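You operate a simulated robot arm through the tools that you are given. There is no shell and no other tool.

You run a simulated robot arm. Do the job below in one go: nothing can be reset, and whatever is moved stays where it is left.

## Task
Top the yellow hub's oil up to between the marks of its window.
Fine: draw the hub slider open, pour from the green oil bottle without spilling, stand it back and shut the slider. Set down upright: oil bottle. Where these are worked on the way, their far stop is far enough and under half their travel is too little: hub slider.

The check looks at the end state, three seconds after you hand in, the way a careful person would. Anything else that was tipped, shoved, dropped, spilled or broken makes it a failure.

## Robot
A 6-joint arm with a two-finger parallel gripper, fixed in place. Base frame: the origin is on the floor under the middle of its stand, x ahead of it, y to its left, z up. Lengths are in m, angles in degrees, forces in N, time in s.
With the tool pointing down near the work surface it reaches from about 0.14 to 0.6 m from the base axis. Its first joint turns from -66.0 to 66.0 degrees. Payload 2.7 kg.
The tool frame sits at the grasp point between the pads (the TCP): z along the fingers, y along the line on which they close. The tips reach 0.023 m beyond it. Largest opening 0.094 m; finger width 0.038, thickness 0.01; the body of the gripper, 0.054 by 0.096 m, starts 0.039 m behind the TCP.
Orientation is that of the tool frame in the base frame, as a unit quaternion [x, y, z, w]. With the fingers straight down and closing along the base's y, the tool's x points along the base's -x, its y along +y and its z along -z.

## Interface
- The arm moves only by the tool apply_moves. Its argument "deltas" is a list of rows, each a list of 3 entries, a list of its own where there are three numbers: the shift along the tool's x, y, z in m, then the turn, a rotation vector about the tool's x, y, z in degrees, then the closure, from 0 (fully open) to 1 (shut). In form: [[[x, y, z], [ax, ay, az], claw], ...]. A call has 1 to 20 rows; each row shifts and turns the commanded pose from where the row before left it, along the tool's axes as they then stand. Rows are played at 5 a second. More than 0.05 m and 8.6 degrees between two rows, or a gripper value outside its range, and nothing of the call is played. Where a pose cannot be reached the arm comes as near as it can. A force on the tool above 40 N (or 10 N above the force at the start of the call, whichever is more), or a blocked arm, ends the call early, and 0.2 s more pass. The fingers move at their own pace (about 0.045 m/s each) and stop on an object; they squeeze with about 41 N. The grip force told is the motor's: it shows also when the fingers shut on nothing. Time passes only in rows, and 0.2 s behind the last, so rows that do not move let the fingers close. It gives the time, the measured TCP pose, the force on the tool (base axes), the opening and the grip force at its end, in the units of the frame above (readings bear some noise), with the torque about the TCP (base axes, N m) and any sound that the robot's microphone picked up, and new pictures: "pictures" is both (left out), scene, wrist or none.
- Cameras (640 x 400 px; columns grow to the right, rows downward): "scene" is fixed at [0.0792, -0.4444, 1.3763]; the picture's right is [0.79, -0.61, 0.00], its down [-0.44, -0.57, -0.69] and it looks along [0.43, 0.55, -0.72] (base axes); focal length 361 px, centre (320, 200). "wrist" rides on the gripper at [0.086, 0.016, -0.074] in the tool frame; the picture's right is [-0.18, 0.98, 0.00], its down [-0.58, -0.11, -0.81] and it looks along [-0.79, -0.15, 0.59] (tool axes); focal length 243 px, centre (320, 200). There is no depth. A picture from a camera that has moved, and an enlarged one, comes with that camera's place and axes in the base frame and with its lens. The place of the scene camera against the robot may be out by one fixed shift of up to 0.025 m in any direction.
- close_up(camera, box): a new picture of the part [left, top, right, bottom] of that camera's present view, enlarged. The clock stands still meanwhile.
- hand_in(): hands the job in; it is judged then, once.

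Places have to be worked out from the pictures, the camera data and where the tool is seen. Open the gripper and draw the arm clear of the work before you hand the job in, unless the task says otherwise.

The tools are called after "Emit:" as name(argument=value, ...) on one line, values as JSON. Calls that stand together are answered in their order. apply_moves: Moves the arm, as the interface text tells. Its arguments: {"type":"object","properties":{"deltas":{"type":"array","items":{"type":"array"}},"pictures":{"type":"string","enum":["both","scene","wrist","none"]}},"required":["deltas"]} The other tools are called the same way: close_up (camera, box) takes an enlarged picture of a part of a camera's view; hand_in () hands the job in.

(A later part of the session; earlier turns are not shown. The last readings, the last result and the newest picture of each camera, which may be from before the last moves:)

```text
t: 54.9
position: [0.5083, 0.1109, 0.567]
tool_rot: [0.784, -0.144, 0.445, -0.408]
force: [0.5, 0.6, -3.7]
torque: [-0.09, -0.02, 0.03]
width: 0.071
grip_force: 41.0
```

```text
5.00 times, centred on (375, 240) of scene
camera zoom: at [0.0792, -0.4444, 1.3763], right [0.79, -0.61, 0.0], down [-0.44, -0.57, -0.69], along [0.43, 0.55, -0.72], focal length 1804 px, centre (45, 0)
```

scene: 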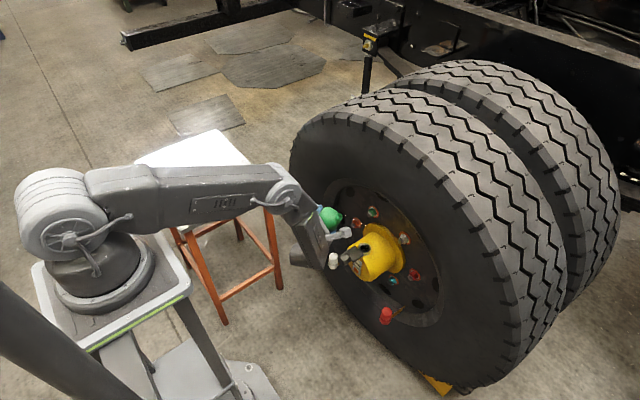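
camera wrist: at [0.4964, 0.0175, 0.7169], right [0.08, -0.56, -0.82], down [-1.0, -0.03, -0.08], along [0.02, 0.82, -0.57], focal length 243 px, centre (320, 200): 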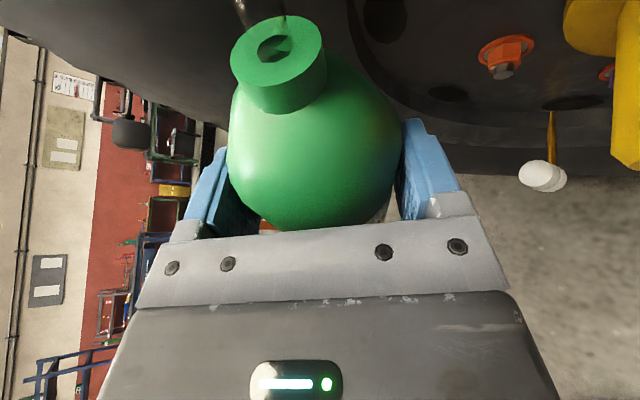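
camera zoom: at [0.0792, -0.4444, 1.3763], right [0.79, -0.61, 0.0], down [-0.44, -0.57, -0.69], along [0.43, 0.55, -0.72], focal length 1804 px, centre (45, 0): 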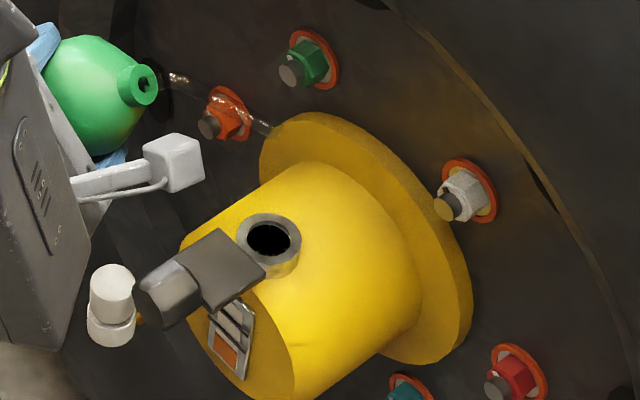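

The tip is now about 8 cm above the filler. I zoom in tightly to read the tip and filler pixels precisely.

Emit:
close_up(camera="scene", box=[355, 205, 405, 260])

```text
7.27 times, centred on (380, 232) of scene
camera zoom: at [0.0792, -0.4444, 1.3763], right [0.79, -0.61, 0.0], down [-0.44, -0.57, -0.69], along [0.43, 0.55, -0.72], focal length 2623 px, centre (-116, -36)
```

zoom: 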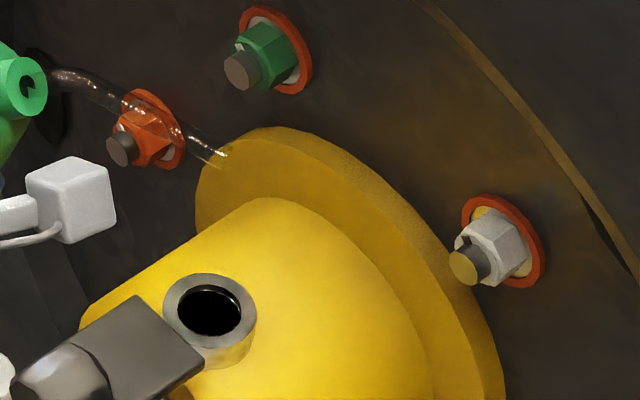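

Model and picture agree to about 2–3 mm: the tip is ≈(0.567, -0.010), 8 cm above the rim at 53° roll. I tilt 8° further slowly and look for any flow.

Emit:
apply_moves(deltas=[[[0, 0, 0], [0, 0, 4], 1], [[0, 0, 0], [0, 0, 4], 1], [[0, 0, 0], [0, 0, 0], 1]], pictures="scene")

Emit:
close_up(camera="scene", box=[345, 210, 405, 265])

```text
t: 55.7
position: [0.5076, 0.1116, 0.5673]
tool_rot: [0.772, -0.199, 0.416, -0.437]
force: [0.2, -0.1, -3.8]
torque: [-0.1, 0.01, 0.03]
width: 0.0709
grip_force: 41.0
```

scene: 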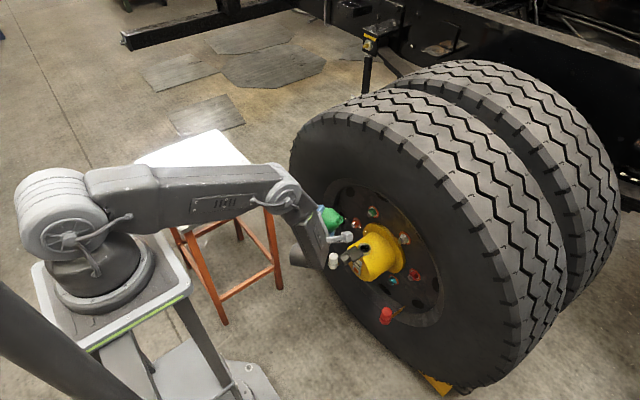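

```text
7.27 times, centred on (375, 238) of scene
camera zoom: at [0.0792, -0.4444, 1.3763], right [0.79, -0.61, 0.0], down [-0.44, -0.57, -0.69], along [0.43, 0.55, -0.72], focal length 2623 px, centre (-80, -73)
```

zoom: 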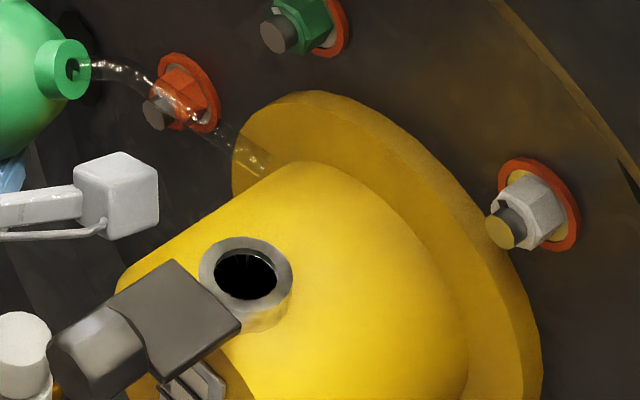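

No flow yet at 61°; the tip stands ~5 mm off the filler centre, 6 cm up. I lower 22 mm with a small trim towards the filler's +y side and add 2° of roll.

Emit:
apply_moves(deltas=[[[-0.007, 0.0083, 0.0026], [0, 0, 0], 1], [[-0.007, 0.0084, 0.0025], [0, 0, 0], 1], [[0, 0, 0], [0, 0, 2], 1], [[0, 0, 0], [0, 0, 0], 1]], pictures="scene")

Emit:
close_up(camera="scene", box=[345, 215, 405, 270])

```text
t: 56.7
position: [0.5058, 0.1147, 0.5445]
tool_rot: [0.769, -0.213, 0.408, -0.444]
force: [0.7, -1.0, -3.2]
torque: [-0.08, -0.02, 0.05]
width: 0.0707
grip_force: 40.4
```

scene: 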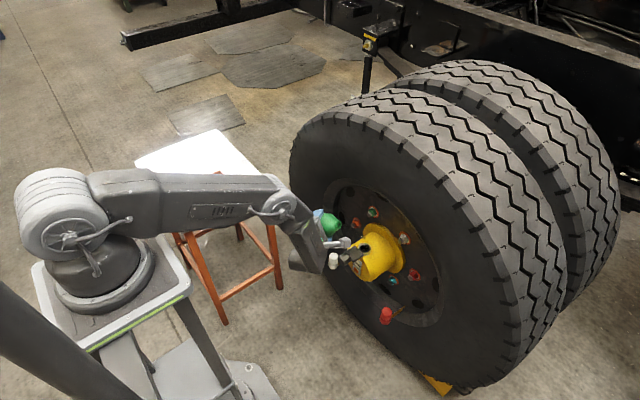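

```text
7.27 times, centred on (375, 242) of scene
camera zoom: at [0.0792, -0.4444, 1.3763], right [0.79, -0.61, 0.0], down [-0.44, -0.57, -0.69], along [0.43, 0.55, -0.72], focal length 2623 px, centre (-80, -109)
```

zoom: 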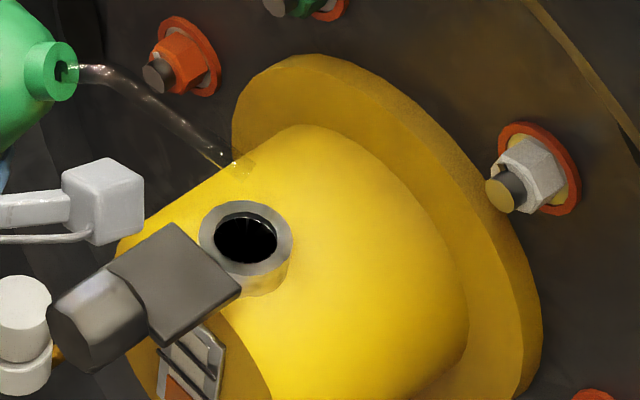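

I zoom in more tightly to read the tip position and see whether oil is entering the tube.

Emit:
close_up(camera="scene", box=[360, 222, 392, 256])

```text
11.76 times, centred on (376, 239) of scene
camera zoom: at [0.0792, -0.4444, 1.3763], right [0.79, -0.61, 0.0], down [-0.44, -0.57, -0.69], along [0.43, 0.55, -0.72], focal length 4244 px, centre (-339, -259)
```

zoom: 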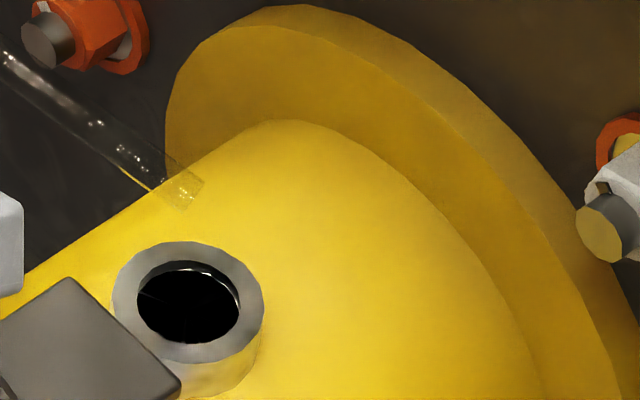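

The tip is (2, 6) mm off the filler centre and ~3.4 cm above it, which suits the stream's drift towards -y. I tilt 3° more, raising 3 mm to keep the camera clear of the knob, and watch.

Emit:
apply_moves(deltas=[[[0.0013, -0.0026, -0.0008], [0, 0, 1.5], 1], [[0, 0, 0], [0, 0, 1.5], 1], [[0, 0, 0], [0, 0, 0], 1]], pictures="scene")

Emit:
close_up(camera="scene", box=[350, 218, 400, 268])

```text
t: 57.5
position: [0.5048, 0.1144, 0.5479]
tool_rot: [0.763, -0.233, 0.396, -0.455]
force: [-0.2, 0.0, -4.2]
torque: [-0.07, -0.04, 0.02]
width: 0.0707
grip_force: 41.4
```

scene: 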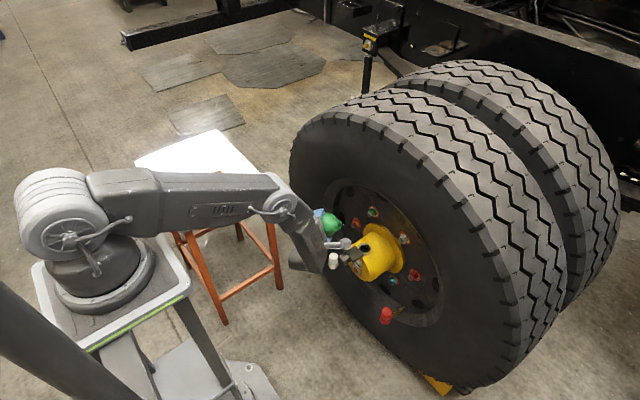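

```text
8.00 times, centred on (375, 243) of scene
camera zoom: at [0.0792, -0.4444, 1.3763], right [0.79, -0.61, 0.0], down [-0.44, -0.57, -0.69], along [0.43, 0.55, -0.72], focal length 2886 px, centre (-120, -144)
```

zoom: 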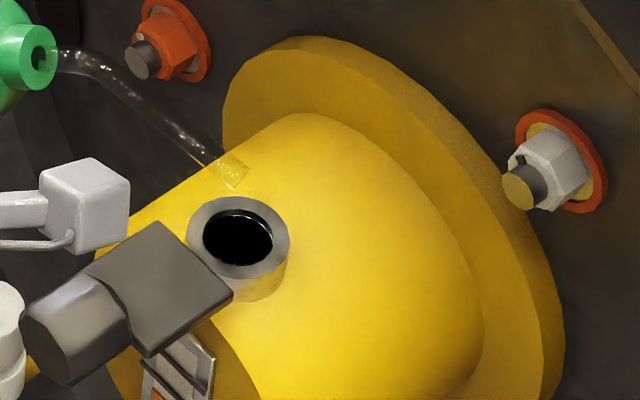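

Still no flow at 66°; tip is ~(−1, +6) mm from centre, 3 cm up. Three more degrees.

Emit:
apply_moves(deltas=[[[0.0009, -0.0018, -0.0005], [0, 0, 1.5], 1], [[0, 0, 0], [0, 0, 1.5], 1], [[0, 0, 0], [0, 0, 0], 1]], pictures="scene")

Emit:
close_up(camera="scene", box=[350, 218, 400, 268])

```text
t: 58.3
position: [0.5045, 0.1147, 0.5503]
tool_rot: [0.756, -0.253, 0.383, -0.467]
force: [0.5, 0.0, -4.0]
torque: [-0.09, -0.01, -0.01]
width: 0.071
grip_force: 41.1
```

scene: 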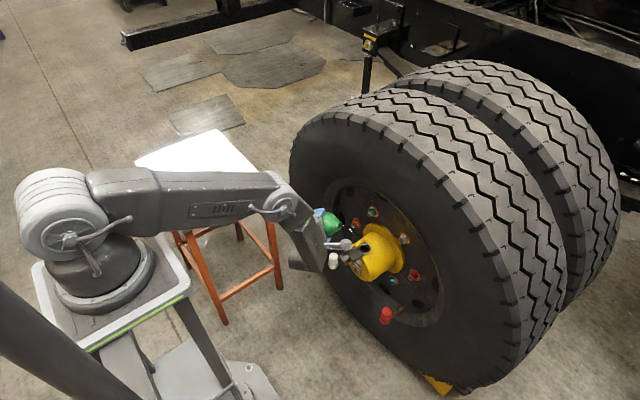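

```text
8.00 times, centred on (375, 243) of scene
camera zoom: at [0.0792, -0.4444, 1.3763], right [0.79, -0.61, 0.0], down [-0.44, -0.57, -0.69], along [0.43, 0.55, -0.72], focal length 2886 px, centre (-120, -144)
```

zoom: 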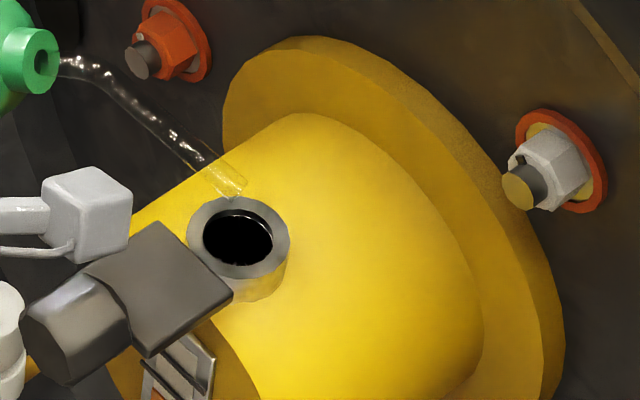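

No flow at 69°; the tip is within 4 mm of the filler centre and ~2.6 cm above. I go another 3°, compensating height and drift.

Emit:
apply_moves(deltas=[[[0.0013, -0.0032, 0.0012], [0, 0, 1.5], 1], [[0, 0, 0], [0, 0, 1.5], 1], [[0, 0, 0], [0, 0, 0], 1]], pictures="scene")

Emit:
close_up(camera="scene", box=[350, 218, 400, 268])

```text
t: 59.1
position: [0.5065, 0.1154, 0.5539]
tool_rot: [0.749, -0.273, 0.372, -0.475]
force: [0.1, 0.7, -4.2]
torque: [-0.09, 0.03, -0.01]
width: 0.0711
grip_force: 41.1
```

scene: 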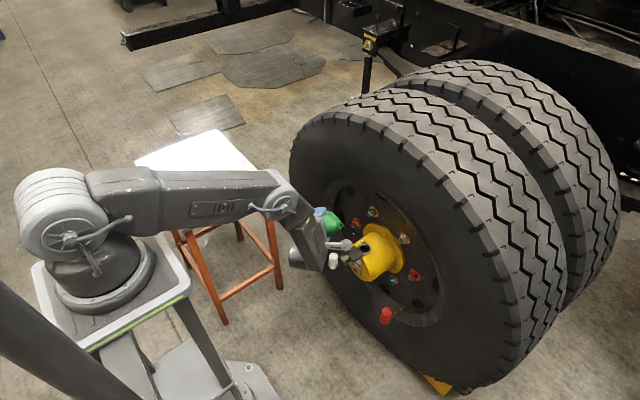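

```text
8.00 times, centred on (375, 243) of scene
camera zoom: at [0.0792, -0.4444, 1.3763], right [0.79, -0.61, 0.0], down [-0.44, -0.57, -0.69], along [0.43, 0.55, -0.72], focal length 2886 px, centre (-120, -144)
```

zoom: 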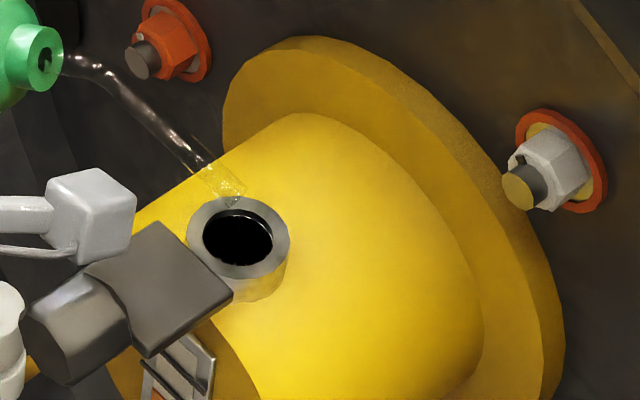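

Nothing yet at 72°; the tip is ~2.2 cm above the filler, within 3 mm of centre. Another 3°.

Emit:
apply_moves(deltas=[[[0.0022, -0.0042, 0.0019], [0, 0, 1.5], 1], [[0, 0, 0], [0, 0, 1.5], 1], [[0, 0, 0], [0, 0, 0], 1]], pictures="scene")

Emit:
close_up(camera="scene", box=[350, 218, 400, 268])

```text
t: 59.9
position: [0.5091, 0.1174, 0.5576]
tool_rot: [0.743, -0.291, 0.359, -0.485]
force: [0.3, 0.0, -4.6]
torque: [-0.09, 0.01, 0.0]
width: 0.0711
grip_force: 40.6
```

scene: 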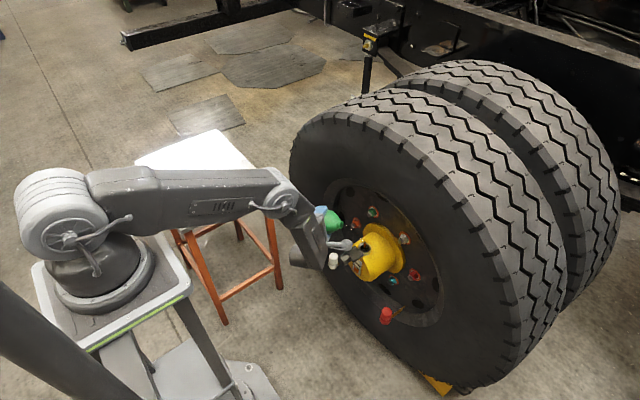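

```text
8.00 times, centred on (375, 243) of scene
camera zoom: at [0.0792, -0.4444, 1.3763], right [0.79, -0.61, 0.0], down [-0.44, -0.57, -0.69], along [0.43, 0.55, -0.72], focal length 2886 px, centre (-120, -144)
```

zoom: 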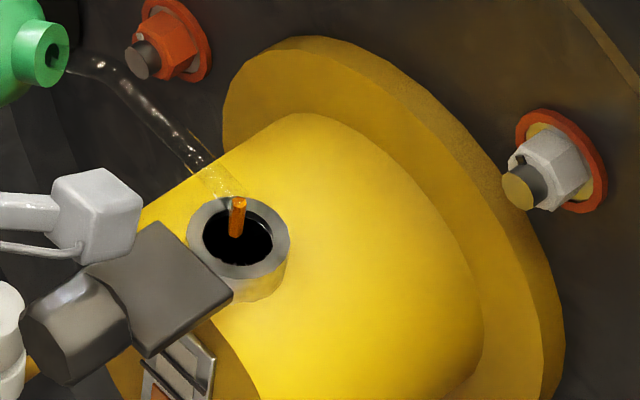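

Oil is flowing, straight down into the filler. I hold still and check the level window.

Emit:
close_up(camera="scene", box=[355, 248, 390, 276])

```text
14.29 times, centred on (372, 262) of scene
camera zoom: at [0.0792, -0.4444, 1.3763], right [0.79, -0.61, 0.0], down [-0.44, -0.57, -0.69], along [0.43, 0.55, -0.72], focal length 5153 px, centre (-430, -686)
```

zoom: 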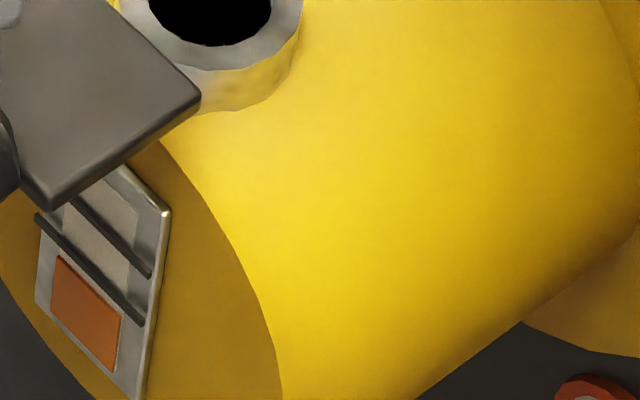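

The level (orange) is still below the lower mark. I hold the pour for 0.6 s and re-check both the stream and the window.

Emit:
apply_moves(deltas=[[[0, 0, 0], [0, 0, 0], 1], [[0, 0, 0], [0, 0, 0], 1]], pictures="none")

Emit:
close_up(camera="scene", box=[350, 225, 392, 277])

Emit:
close_up(camera="scene", box=[355, 248, 390, 276])

```text
t: 60.5
position: [0.5098, 0.1161, 0.5582]
tool_rot: [0.742, -0.293, 0.359, -0.484]
force: [0.4, -0.5, -3.9]
torque: [-0.1, 0.04, -0.01]
width: 0.0711
grip_force: 41.4
```

```text
7.69 times, centred on (371, 251) of scene
camera zoom: at [0.0792, -0.4444, 1.3763], right [0.79, -0.61, 0.0], down [-0.44, -0.57, -0.69], along [0.43, 0.55, -0.72], focal length 2775 px, centre (-72, -192)
```

zoom: 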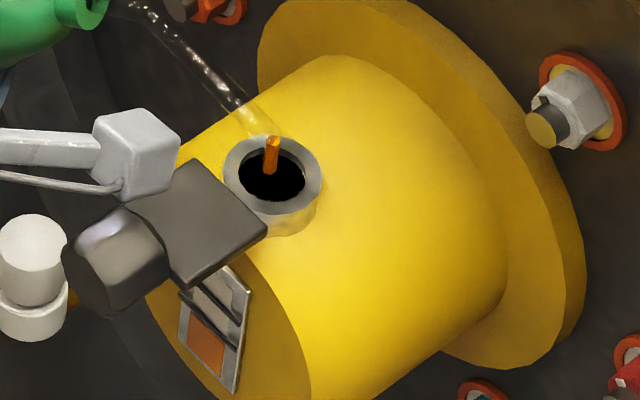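

```text
14.29 times, centred on (372, 262) of scene
camera zoom: at [0.0792, -0.4444, 1.3763], right [0.79, -0.61, 0.0], down [-0.44, -0.57, -0.69], along [0.43, 0.55, -0.72], focal length 5153 px, centre (-430, -686)
```

zoom: 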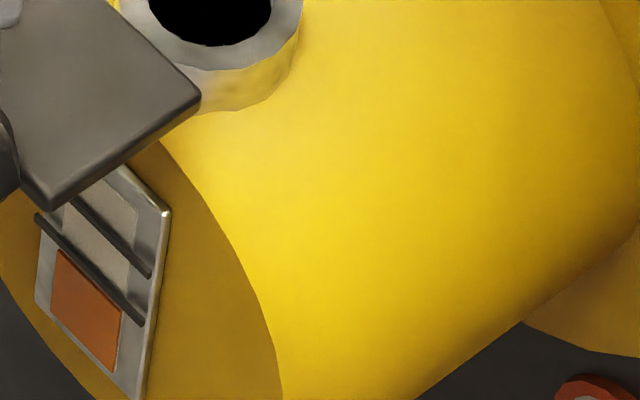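

The level is creeping up and the stream falls well inside the hole. I hold for another 1.4 s.

Emit:
apply_moves(deltas=[[[0, 0, 0], [0, 0, 0], 1], [[0, 0, 0], [0, 0, 0], 1], [[0, 0, 0], [0, 0, 0], 1], [[0, 0, 0], [0, 0, 0], 1], [[0, 0, 0], [0, 0, 0], 1], [[0, 0, 0], [0, 0, 0], 1]], pictures="none")

Emit:
close_up(camera="scene", box=[350, 225, 392, 277])

Emit:
close_up(camera="scene", box=[355, 248, 390, 276])

```text
t: 61.9
position: [0.509, 0.1155, 0.5577]
tool_rot: [0.742, -0.291, 0.359, -0.485]
force: [-0.5, 0.1, -4.5]
torque: [-0.12, 0.03, 0.02]
width: 0.0708
grip_force: 41.2
```

```text
7.69 times, centred on (371, 251) of scene
camera zoom: at [0.0792, -0.4444, 1.3763], right [0.79, -0.61, 0.0], down [-0.44, -0.57, -0.69], along [0.43, 0.55, -0.72], focal length 2775 px, centre (-72, -192)
```

zoom: 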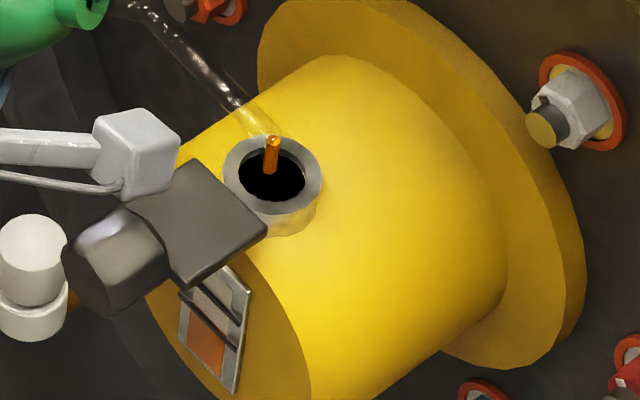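

```text
14.29 times, centred on (372, 262) of scene
camera zoom: at [0.0792, -0.4444, 1.3763], right [0.79, -0.61, 0.0], down [-0.44, -0.57, -0.69], along [0.43, 0.55, -0.72], focal length 5153 px, centre (-430, -686)
```

zoom: 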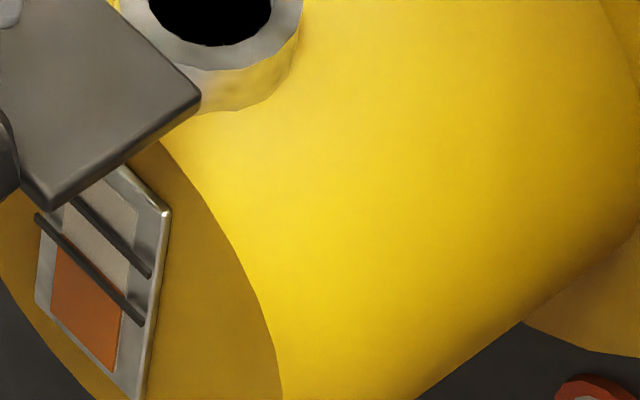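

The oil has just reached the lower mark; I need roughly 26 px more at this zoom (~11 px/s). I hold another 1.4 s and re-check.

Emit:
apply_moves(deltas=[[[0, 0, 0], [0, 0, 0], 1], [[0, 0, 0], [0, 0, 0], 1], [[0, 0, 0], [0, 0, 0], 1], [[0, 0, 0], [0, 0, 0], 1], [[0, 0, 0], [0, 0, 0], 1], [[0, 0, 0], [0, 0, 0], 1]], pictures="none")

Emit:
close_up(camera="scene", box=[350, 225, 392, 277])

Emit:
close_up(camera="scene", box=[355, 258, 373, 277])

```text
t: 63.3
position: [0.5092, 0.1171, 0.5574]
tool_rot: [0.742, -0.293, 0.359, -0.485]
force: [0.2, 0.6, -4.2]
torque: [-0.09, 0.02, 0.01]
width: 0.0709
grip_force: 41.1
```

```text
7.69 times, centred on (371, 251) of scene
camera zoom: at [0.0792, -0.4444, 1.3763], right [0.79, -0.61, 0.0], down [-0.44, -0.57, -0.69], along [0.43, 0.55, -0.72], focal length 2775 px, centre (-72, -192)
```

zoom: 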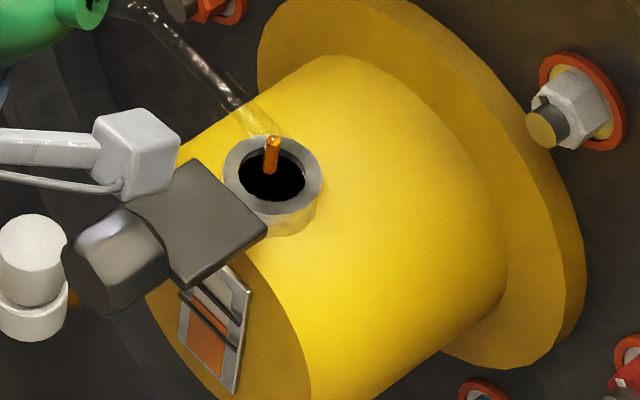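

```text
16.00 times, centred on (364, 268) of scene
camera zoom: at [0.0792, -0.4444, 1.3763], right [0.79, -0.61, 0.0], down [-0.44, -0.57, -0.69], along [0.43, 0.55, -0.72], focal length 5772 px, centre (-384, -880)
```

zoom: 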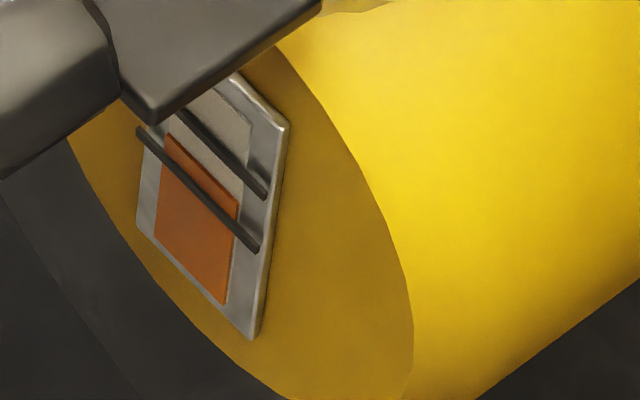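

The level is now about midway between the two marks. I roll the bottle back at once, keeping the tip over the filler.

Emit:
apply_moves(deltas=[[[0, 0, 0], [0, 0, -8], 1], [[0, 0, 0], [0, 0, -4], 1], [[0, 0, 0], [0, 0, 0], 1]], pictures="none")

Emit:
close_up(camera="scene", box=[350, 220, 395, 272])

Emit:
close_up(camera="scene", box=[355, 258, 373, 277])

```text
t: 64.1
position: [0.5103, 0.116, 0.5584]
tool_rot: [0.769, -0.211, 0.409, -0.444]
force: [0.3, -0.1, -3.8]
torque: [-0.08, 0.02, 0.01]
width: 0.0709
grip_force: 41.3
```

```text
7.69 times, centred on (372, 246) of scene
camera zoom: at [0.0792, -0.4444, 1.3763], right [0.79, -0.61, 0.0], down [-0.44, -0.57, -0.69], along [0.43, 0.55, -0.72], focal length 2775 px, centre (-84, -154)
```

zoom: 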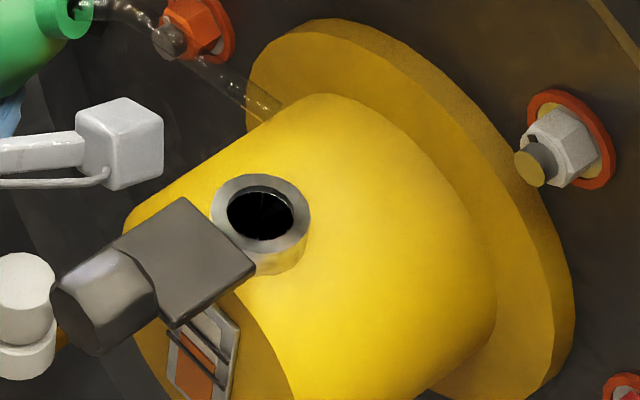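

```text
16.00 times, centred on (364, 268) of scene
camera zoom: at [0.0792, -0.4444, 1.3763], right [0.79, -0.61, 0.0], down [-0.44, -0.57, -0.69], along [0.43, 0.55, -0.72], focal length 5772 px, centre (-384, -880)
```

zoom: 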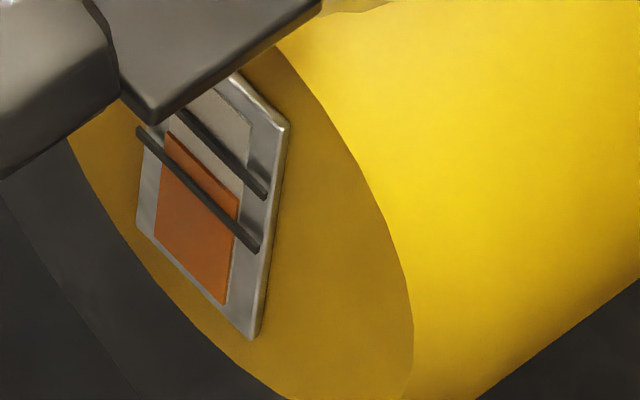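

Flow has stopped and the level sits between the marks. I roll the bottle back fully upright and then raise it.

Emit:
apply_moves(deltas=[[[0, 0, 0], [0, 0, -7.875], 1], [[0, 0, 0], [0, 0, -7.875], 1], [[0, 0, 0], [0, 0, -7.875], 1], [[0, 0, 0], [0, 0, -7.875], 1], [[0, 0, 0], [0, 0, -7.875], 1], [[0, 0, 0], [0, 0, -7.875], 1], [[0, 0, 0], [0, 0, -7.875], 1], [[0, 0, 0], [0, 0, -7.875], 1], [[0.0289, 0, -0.0082], [0, 0, 0], 1], [[0.0289, 0, -0.0082], [0, 0, 0], 1], [[0.0289, 0, -0.0082], [0, 0, 0], 1], [[0, 0, 0], [0, 0, 0], 1]], pictures="both")

Emit:
close_up(camera="scene", box=[340, 215, 420, 285])

```text
t: 66.7
position: [0.5091, 0.1169, 0.6483]
tool_rot: [0.766, 0.221, 0.58, -0.165]
force: [0.1, -0.4, -4.7]
torque: [-0.01, 0.04, 0.0]
width: 0.0709
grip_force: 40.8
camera wrist: at [0.476, 0.0785, 0.7521], right [0.48, -0.86, -0.17], down [-0.85, -0.4, -0.34], along [0.22, 0.31, -0.92], focal length 243 px, centre (320, 200)
```

scene: 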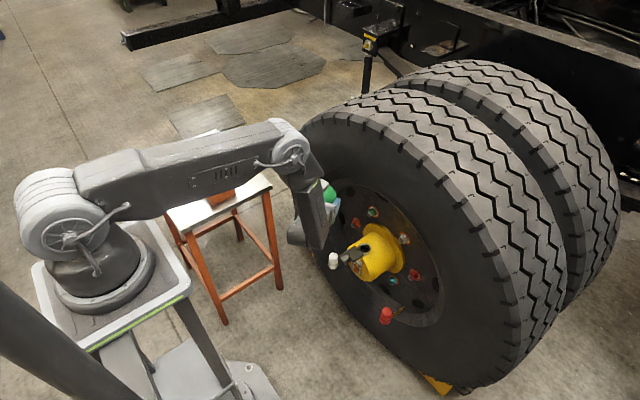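
wrist: 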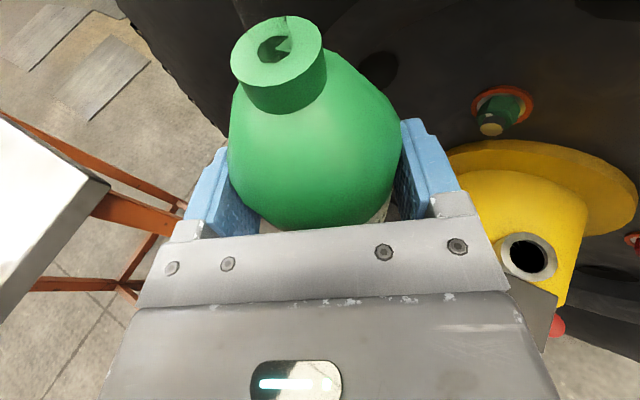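

```text
5.71 times, centred on (380, 250) of scene
camera zoom: at [0.0792, -0.4444, 1.3763], right [0.79, -0.61, 0.0], down [-0.44, -0.57, -0.69], along [0.43, 0.55, -0.72], focal length 2061 px, centre (-23, -86)
```

zoom: 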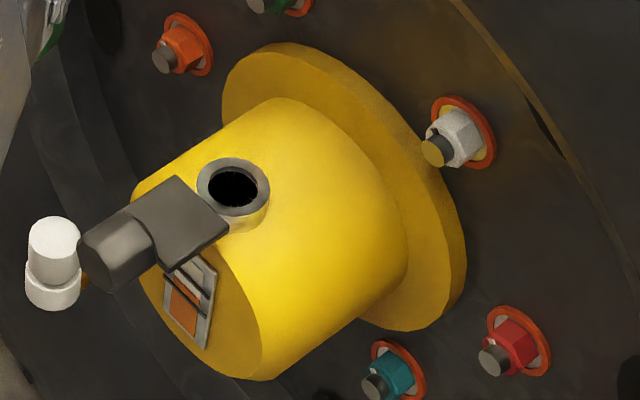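

No oil anywhere outside the filler. I retrace the proven path backwards: away from the hub, up, and swing back towards the table side.

Emit:
apply_moves(deltas=[[[0.0104, 0.0006, -0.0361], [5.428, 0, -1.542], 1], [[0.0105, -0.0025, -0.036], [5.428, 0, -1.542], 1], [[0.0106, -0.0056, -0.0357], [5.428, 0, -1.542], 1], [[0.0108, -0.0087, -0.035], [5.428, 0, -1.542], 1], [[0.011, -0.0117, -0.034], [5.428, 0, -1.542], 1], [[0.0266, 0.0185, -0.0063], [0, 0, 0], 1], [[0.0266, 0.0185, -0.0063], [0, 0, 0], 1], [[0.0266, 0.0185, -0.0063], [0, 0, 0], 1], [[0.01002, -0.02428, 0.03515], [5.693, 0, -1.623], 1], [[0.01002, -0.02428, 0.03515], [5.693, 0, -1.623], 1], [[0.01002, -0.02428, 0.03515], [5.693, 0, -1.623], 1], [[0.01002, -0.02428, 0.03515], [5.693, 0, -1.623], 1], [[0.01002, -0.02428, 0.03515], [5.693, 0, -1.623], 1], [[0.01002, -0.02428, 0.03515], [5.693, 0, -1.623], 1], [[0.01002, -0.02428, 0.03515], [5.693, 0, -1.623], 1], [[0, 0, 0], [0, 0, 0], 1]], pictures="both")

```text
t: 70.1
position: [0.3143, 0.2862, 0.8282]
tool_rot: [0.503, 0.62, 0.381, -0.466]
force: [0.2, -0.4, -4.1]
torque: [-0.02, -0.03, 0.02]
width: 0.071
grip_force: 41.4
camera wrist: at [0.3394, 0.2436, 0.9322], right [0.97, 0.15, -0.17], down [0.08, -0.94, -0.34], along [-0.21, 0.31, -0.93], focal length 243 px, centre (320, 200)
```

scene: 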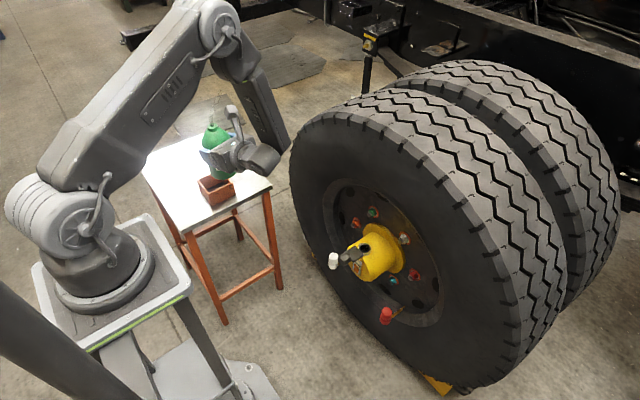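
wrist: 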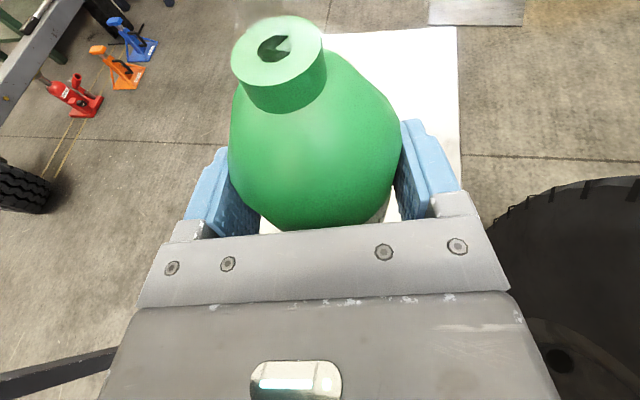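

Back at the way-point, bottle level. I reverse the wrist turn (counter-clockwise), first half.

Emit:
apply_moves(deltas=[[[0.0038, 0, -0.0011], [0, 0, 0], 1], [[-0.0004, -0.0207, -0.0014], [7.694, 0, -2.194], 1], [[-0.0004, -0.0207, -0.0014], [7.694, 0, -2.194], 1], [[-0.0004, -0.0207, -0.0014], [7.694, 0, -2.194], 1], [[-0.0004, -0.0207, -0.0014], [7.694, 0, -2.194], 1], [[-0.0004, -0.0207, -0.0014], [7.694, 0, -2.194], 1], [[-0.0004, -0.0207, -0.0014], [7.694, 0, -2.194], 1], [[-0.0004, -0.0207, -0.0014], [7.694, 0, -2.194], 1], [[-0.0004, -0.0207, -0.0014], [7.694, 0, -2.194], 1], [[-0.0004, -0.0207, -0.0014], [7.694, 0, -2.194], 1], [[-0.0004, -0.0207, -0.0014], [7.694, 0, -2.194], 1], [[-0.0004, -0.0207, -0.0014], [7.694, 0, -2.194], 1], [[-0.0004, -0.0207, -0.0014], [7.694, 0, -2.194], 1], [[-0.0004, -0.0207, -0.0014], [7.694, 0, -2.194], 1], [[-0.0004, -0.0207, -0.0014], [7.694, 0, -2.194], 1], [[-0.0004, -0.0207, -0.0014], [7.694, 0, -2.194], 1], [[-0.0004, -0.0207, -0.0014], [7.694, 0, -2.194], 1]], pictures="both")

```text
t: 73.7
position: [0.2482, 0.0245, 0.8338]
tool_rot: [-0.335, 0.725, -0.254, -0.546]
force: [-0.8, -0.8, -4.5]
torque: [0.0, -0.01, -0.01]
width: 0.0709
grip_force: 41.3
camera wrist: at [0.2657, 0.0731, 0.9373], right [-0.72, 0.67, -0.18], down [0.69, 0.64, -0.34], along [-0.11, -0.36, -0.92], focal length 243 px, centre (320, 200)
```

scene: 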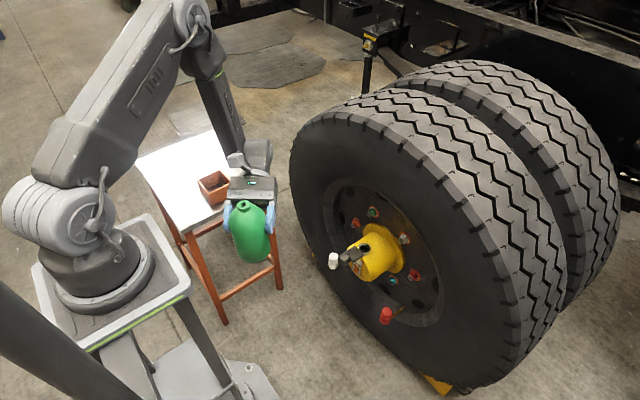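
wrist: 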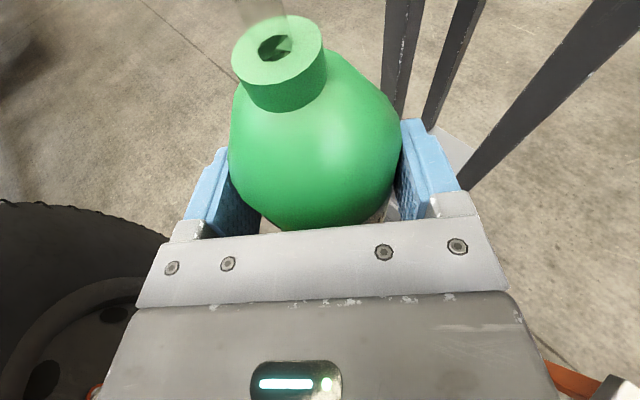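

The retrace matches the forward pass exactly, (0.248, 0.025, 0.834). I continue with the second half of the turn.

Emit:
apply_moves(deltas=[[[-0.0004, -0.0207, -0.0014], [7.694, 0, -2.194], 1], [[-0.0004, -0.0207, -0.0014], [7.694, 0, -2.194], 1], [[-0.0004, -0.0207, -0.0014], [7.694, 0, -2.194], 1], [[-0.0004, -0.0207, -0.0014], [7.694, 0, -2.194], 1], [[-0.0004, -0.0207, -0.0014], [7.694, 0, -2.194], 1], [[-0.0004, -0.0207, -0.0014], [7.694, 0, -2.194], 1], [[-0.0004, -0.0207, -0.0014], [7.694, 0, -2.194], 1], [[-0.0004, -0.0207, -0.0014], [7.694, 0, -2.194], 1], [[-0.0004, -0.0207, -0.0014], [7.694, 0, -2.194], 1], [[-0.0004, -0.0207, -0.0014], [7.694, 0, -2.194], 1], [[-0.0004, -0.0207, -0.0014], [7.694, 0, -2.194], 1], [[-0.0004, -0.0207, -0.0014], [7.694, 0, -2.194], 1], [[-0.0004, -0.0207, -0.0014], [7.694, 0, -2.194], 1], [[-0.0004, -0.0207, -0.0014], [7.694, 0, -2.194], 1], [[-0.0004, -0.0207, -0.0014], [7.694, 0, -2.194], 1], [[-0.0004, -0.0207, -0.0014], [7.694, 0, -2.194], 1]], pictures="both")

```text
t: 77.1
position: [0.494, 0.1324, 0.8309]
tool_rot: [0.797, -0.016, 0.604, 0.012]
force: [0.0, -0.7, -3.6]
torque: [0.02, 0.04, 0.01]
width: 0.0706
grip_force: 41.3
camera wrist: at [0.4443, 0.1195, 0.9353], right [-0.09, -0.98, -0.18], down [-0.93, 0.15, -0.34], along [0.36, 0.13, -0.92], focal length 243 px, centre (320, 200)
```

scene: 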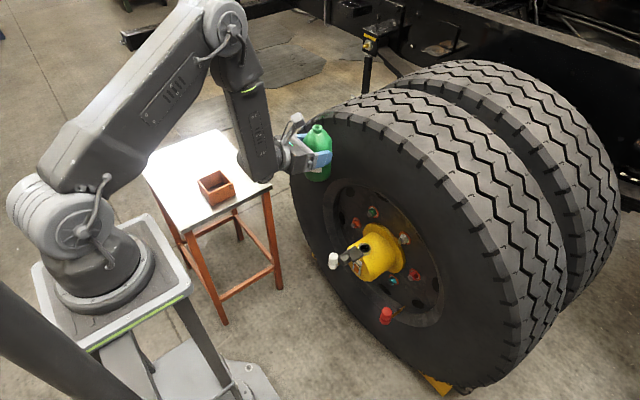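
wrist: 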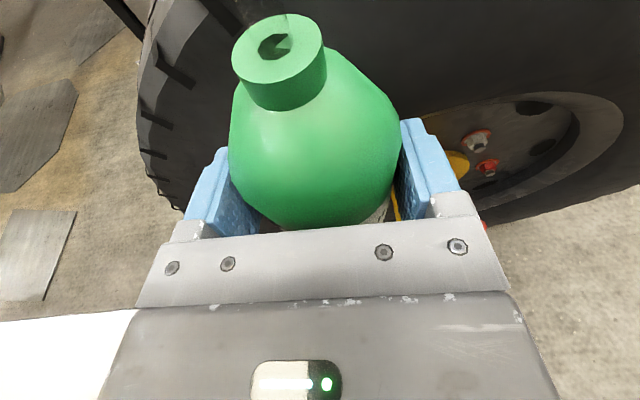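

All matching so far. I swing back over the table (heading ~41°) and move out above the bottle's original spot, staying high.

Emit:
apply_moves(deltas=[[[-0.0046, -0.0454, -0.0161], [5.195, 0, -1.477], 1], [[-0.0046, -0.0454, -0.0161], [5.195, 0, -1.477], 1], [[-0.0046, -0.0454, -0.0161], [5.195, 0, -1.477], 1], [[-0.0046, -0.0454, -0.0161], [5.195, 0, -1.477], 1], [[-0.0046, -0.0454, -0.0161], [5.195, 0, -1.477], 1], [[-0.0046, -0.0454, -0.0161], [5.195, 0, -1.477], 1], [[-0.0046, -0.0454, -0.0161], [5.195, 0, -1.477], 1], [[-0.0046, -0.0454, -0.0161], [5.195, 0, -1.477], 1], [[0.0075, -0.0125, 0.0262], [0, 0, 0], 1], [[0.0075, -0.0125, 0.0262], [0, 0, 0], 1], [[0, 0, 0], [0, 0, 0], 1]], pictures="both")

```text
t: 79.5
position: [0.2921, 0.489, 0.8325]
tool_rot: [0.747, 0.28, 0.565, -0.211]
force: [0.4, 0.4, -3.9]
torque: [-0.02, 0.08, 0.01]
width: 0.0709
grip_force: 41.2
camera wrist: at [0.266, 0.4472, 0.9367], right [0.61, -0.78, -0.17], down [-0.78, -0.53, -0.34], along [0.17, 0.34, -0.92], focal length 243 px, centre (320, 200)
```

scene: 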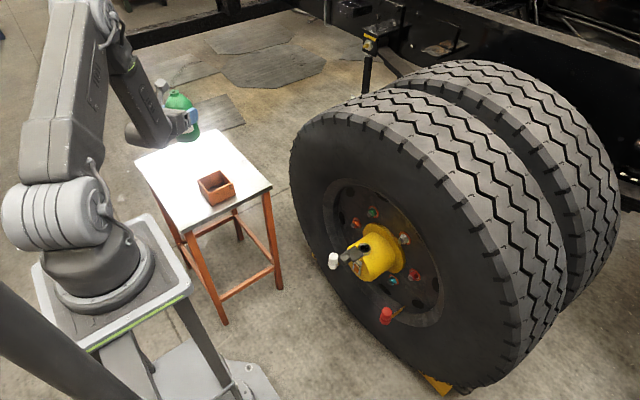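
wrist: 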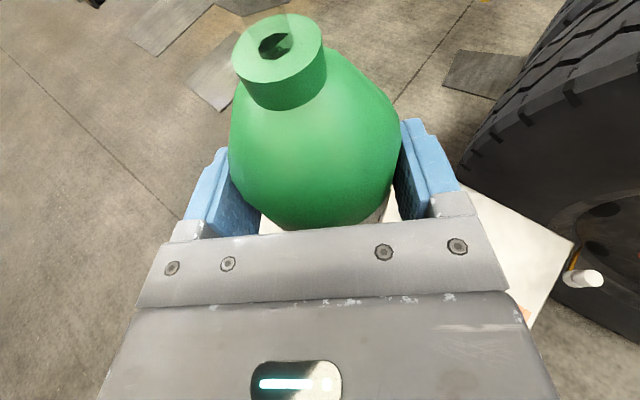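

Above the original spot with the same orientation as at the grasp. I descend 0.123 m, which should leave the base about 7 mm above the table.

Emit:
apply_moves(deltas=[[[-0.0294, -0.0003, 0.009], [0, 0, 0], 1], [[-0.0294, -0.0003, 0.009], [0, 0, 0], 1], [[-0.0294, -0.0003, 0.009], [0, 0, 0], 1], [[-0.0294, -0.0003, 0.009], [0, 0, 0], 1], [[0, 0, 0], [0, 0, 0], 1]], pictures="both")

Emit:
close_up(camera="scene", box=[130, 90, 260, 210])

```text
t: 80.7
position: [0.2944, 0.4911, 0.7121]
tool_rot: [0.747, 0.279, 0.565, -0.21]
force: [-0.3, 0.4, -5.1]
torque: [-0.02, -0.01, 0.0]
width: 0.0707
grip_force: 41.2
camera wrist: at [0.2676, 0.45, 0.815], right [0.6, -0.78, -0.18], down [-0.78, -0.53, -0.34], along [0.17, 0.34, -0.92], focal length 243 px, centre (320, 200)
```

scene: 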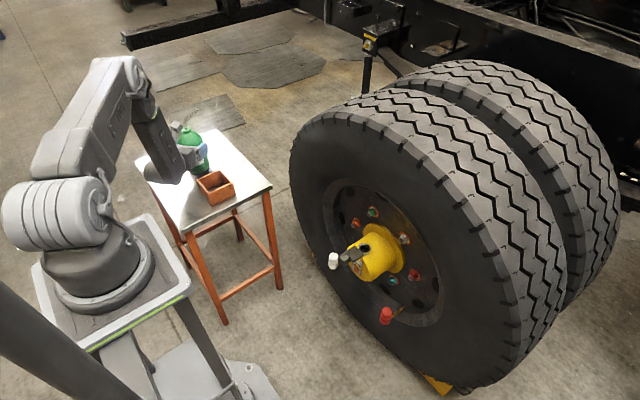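
wrist: 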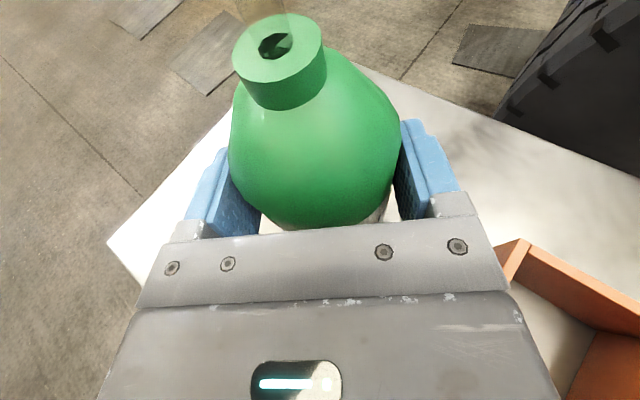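

```text
3.33 times, centred on (195, 150) of scene
camera zoom: at [0.0792, -0.4443, 1.3763], right [0.79, -0.61, 0.0], down [-0.44, -0.57, -0.69], along [0.43, 0.55, -0.72], focal length 1202 px, centre (737, 367)
```

zoom: 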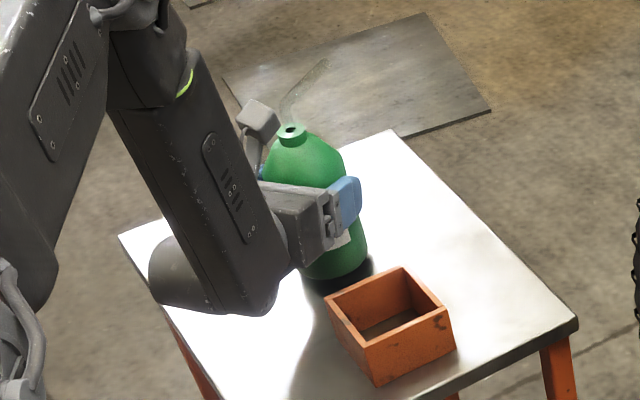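

At z = 0.712 and still carrying the weight (about -4.5 N). I lower the last centimetre in small steps, watching for the load to come off.

Emit:
apply_moves(deltas=[[[-0.0029, 0, 0.0008], [0, 0, 0], 1], [[-0.0029, 0, 0.0008], [0, 0, 0], 1], [[-0.0019, 0, 0.0005], [0, 0, 0], 1], [[0, 0, 0], [0, 0, 0], 1]], pictures="none")

```text
t: 81.7
position: [0.2945, 0.4936, 0.7035]
tool_rot: [0.746, 0.278, 0.567, -0.21]
force: [-0.6, -1.8, 4.5]
torque: [-0.1, 0.24, 0.05]
width: 0.0708
grip_force: 41.1
```

The load has transferred to the table (+4.5 N). I ease off half a millimetre and open the fingers.

Emit:
apply_moves(deltas=[[[0.0005, 0, 0], [0, 0, 0], 1], [[0, 0, 0], [0, 0, 0], 0.2], [[0, 0, 0], [0, 0, 0], 0.1], [[0, 0, 0], [0, 0, 0], 0], [[0, 0, 0], [0, 0, 0], 0], [[0, 0, 0], [0, 0, 0], 0]], pictures="both")

Emit:
close_up(camera="scene", box=[130, 90, 260, 210])

```text
t: 83.1
position: [0.2933, 0.493, 0.702]
tool_rot: [0.747, 0.278, 0.567, -0.209]
force: [1.3, 0.0, 0.9]
torque: [-0.01, 0.01, 0.01]
width: 0.0941
grip_force: 0.0
camera wrist: at [0.2666, 0.4499, 0.8065], right [0.6, -0.78, -0.17], down [-0.78, -0.53, -0.34], along [0.17, 0.34, -0.92], focal length 243 px, centre (320, 200)
```

scene: 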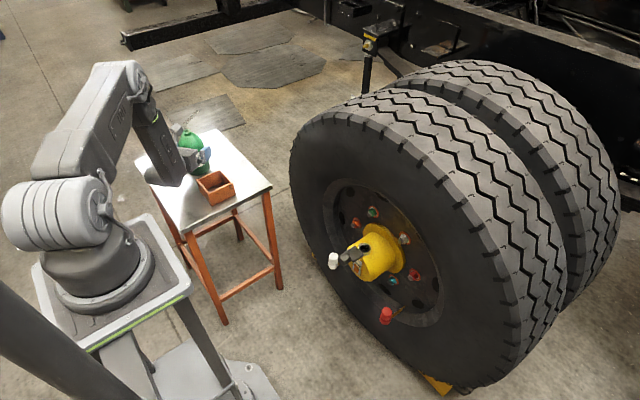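
wrist: 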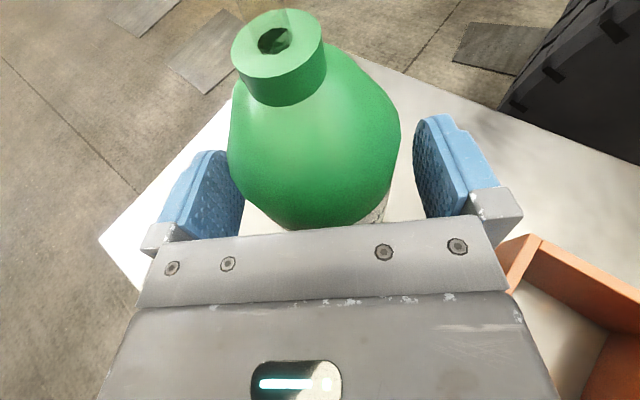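

```text
3.33 times, centred on (195, 150) of scene
camera zoom: at [0.0792, -0.4444, 1.3763], right [0.79, -0.61, 0.0], down [-0.44, -0.57, -0.69], along [0.43, 0.55, -0.72], focal length 1202 px, centre (737, 367)
```

zoom: 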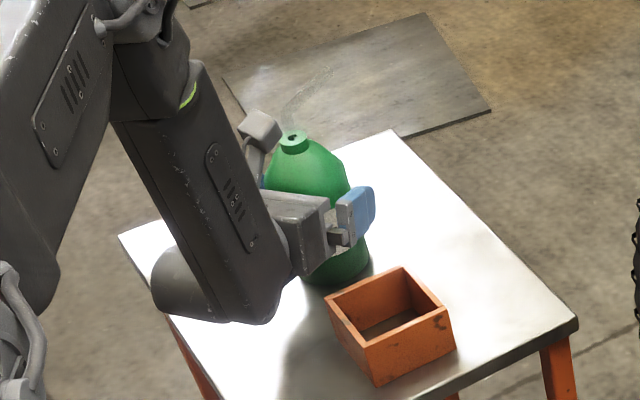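

The bottle stands upright on its spot, released. I back the open gripper out along the exact reverse of the approach.

Emit:
apply_moves(deltas=[[[0.0005, 0, -0.0125], [0.4, 0, -0.1], 0], [[0.0005, 0, -0.0125], [0.4, 0, -0.1], 0], [[0.001, 0, -0.014], [0.5, 0, -0.14], 0], [[0.001, 0, -0.014], [0.5, 0, -0.14], 0], [[0.0018, 0, -0.015], [1.0, 0, -0.28], 0], [[0.0018, 0, -0.015], [1.0, 0, -0.28], 0], [[0, 0, 0], [0, 0, 0], 0]], pictures="both")

Emit:
close_up(camera="scene", box=[130, 90, 260, 210])

```text
t: 84.7
position: [0.2357, 0.4392, 0.7322]
tool_rot: [0.737, 0.305, 0.558, -0.23]
force: [-0.6, -0.3, 0.6]
torque: [-0.02, -0.02, 0.03]
width: 0.0943
grip_force: 0.0
camera wrist: at [0.2121, 0.3952, 0.8353], right [0.66, -0.73, -0.18], down [-0.74, -0.58, -0.34], along [0.15, 0.35, -0.92], focal length 243 px, centre (320, 200)
```

scene: 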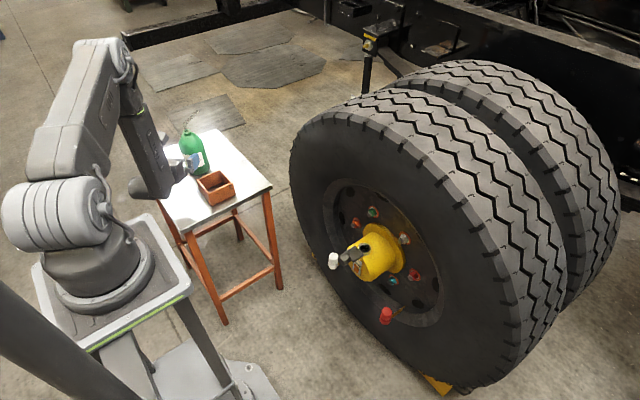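
wrist: 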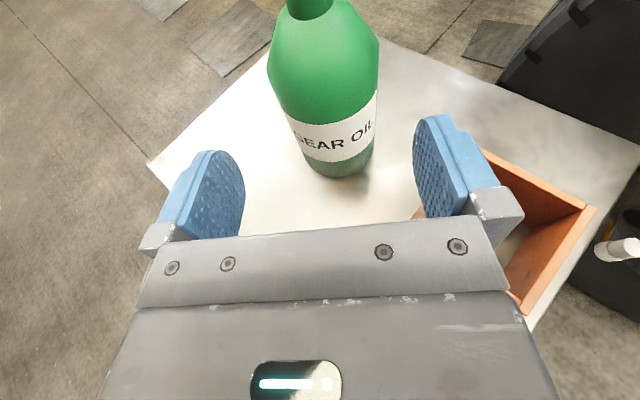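

```text
3.33 times, centred on (195, 150) of scene
camera zoom: at [0.0792, -0.4444, 1.3763], right [0.79, -0.61, 0.0], down [-0.44, -0.57, -0.69], along [0.43, 0.55, -0.72], focal length 1202 px, centre (737, 367)
```

zoom: 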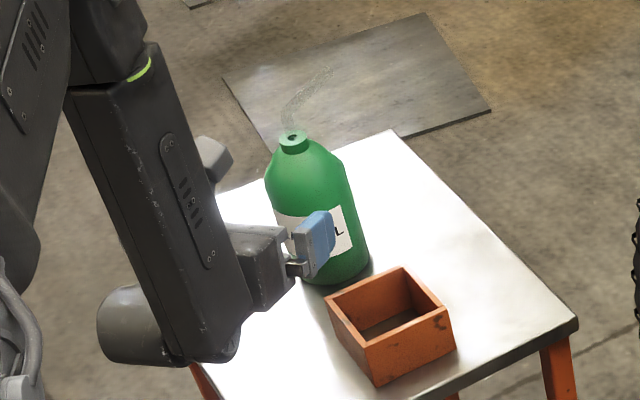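

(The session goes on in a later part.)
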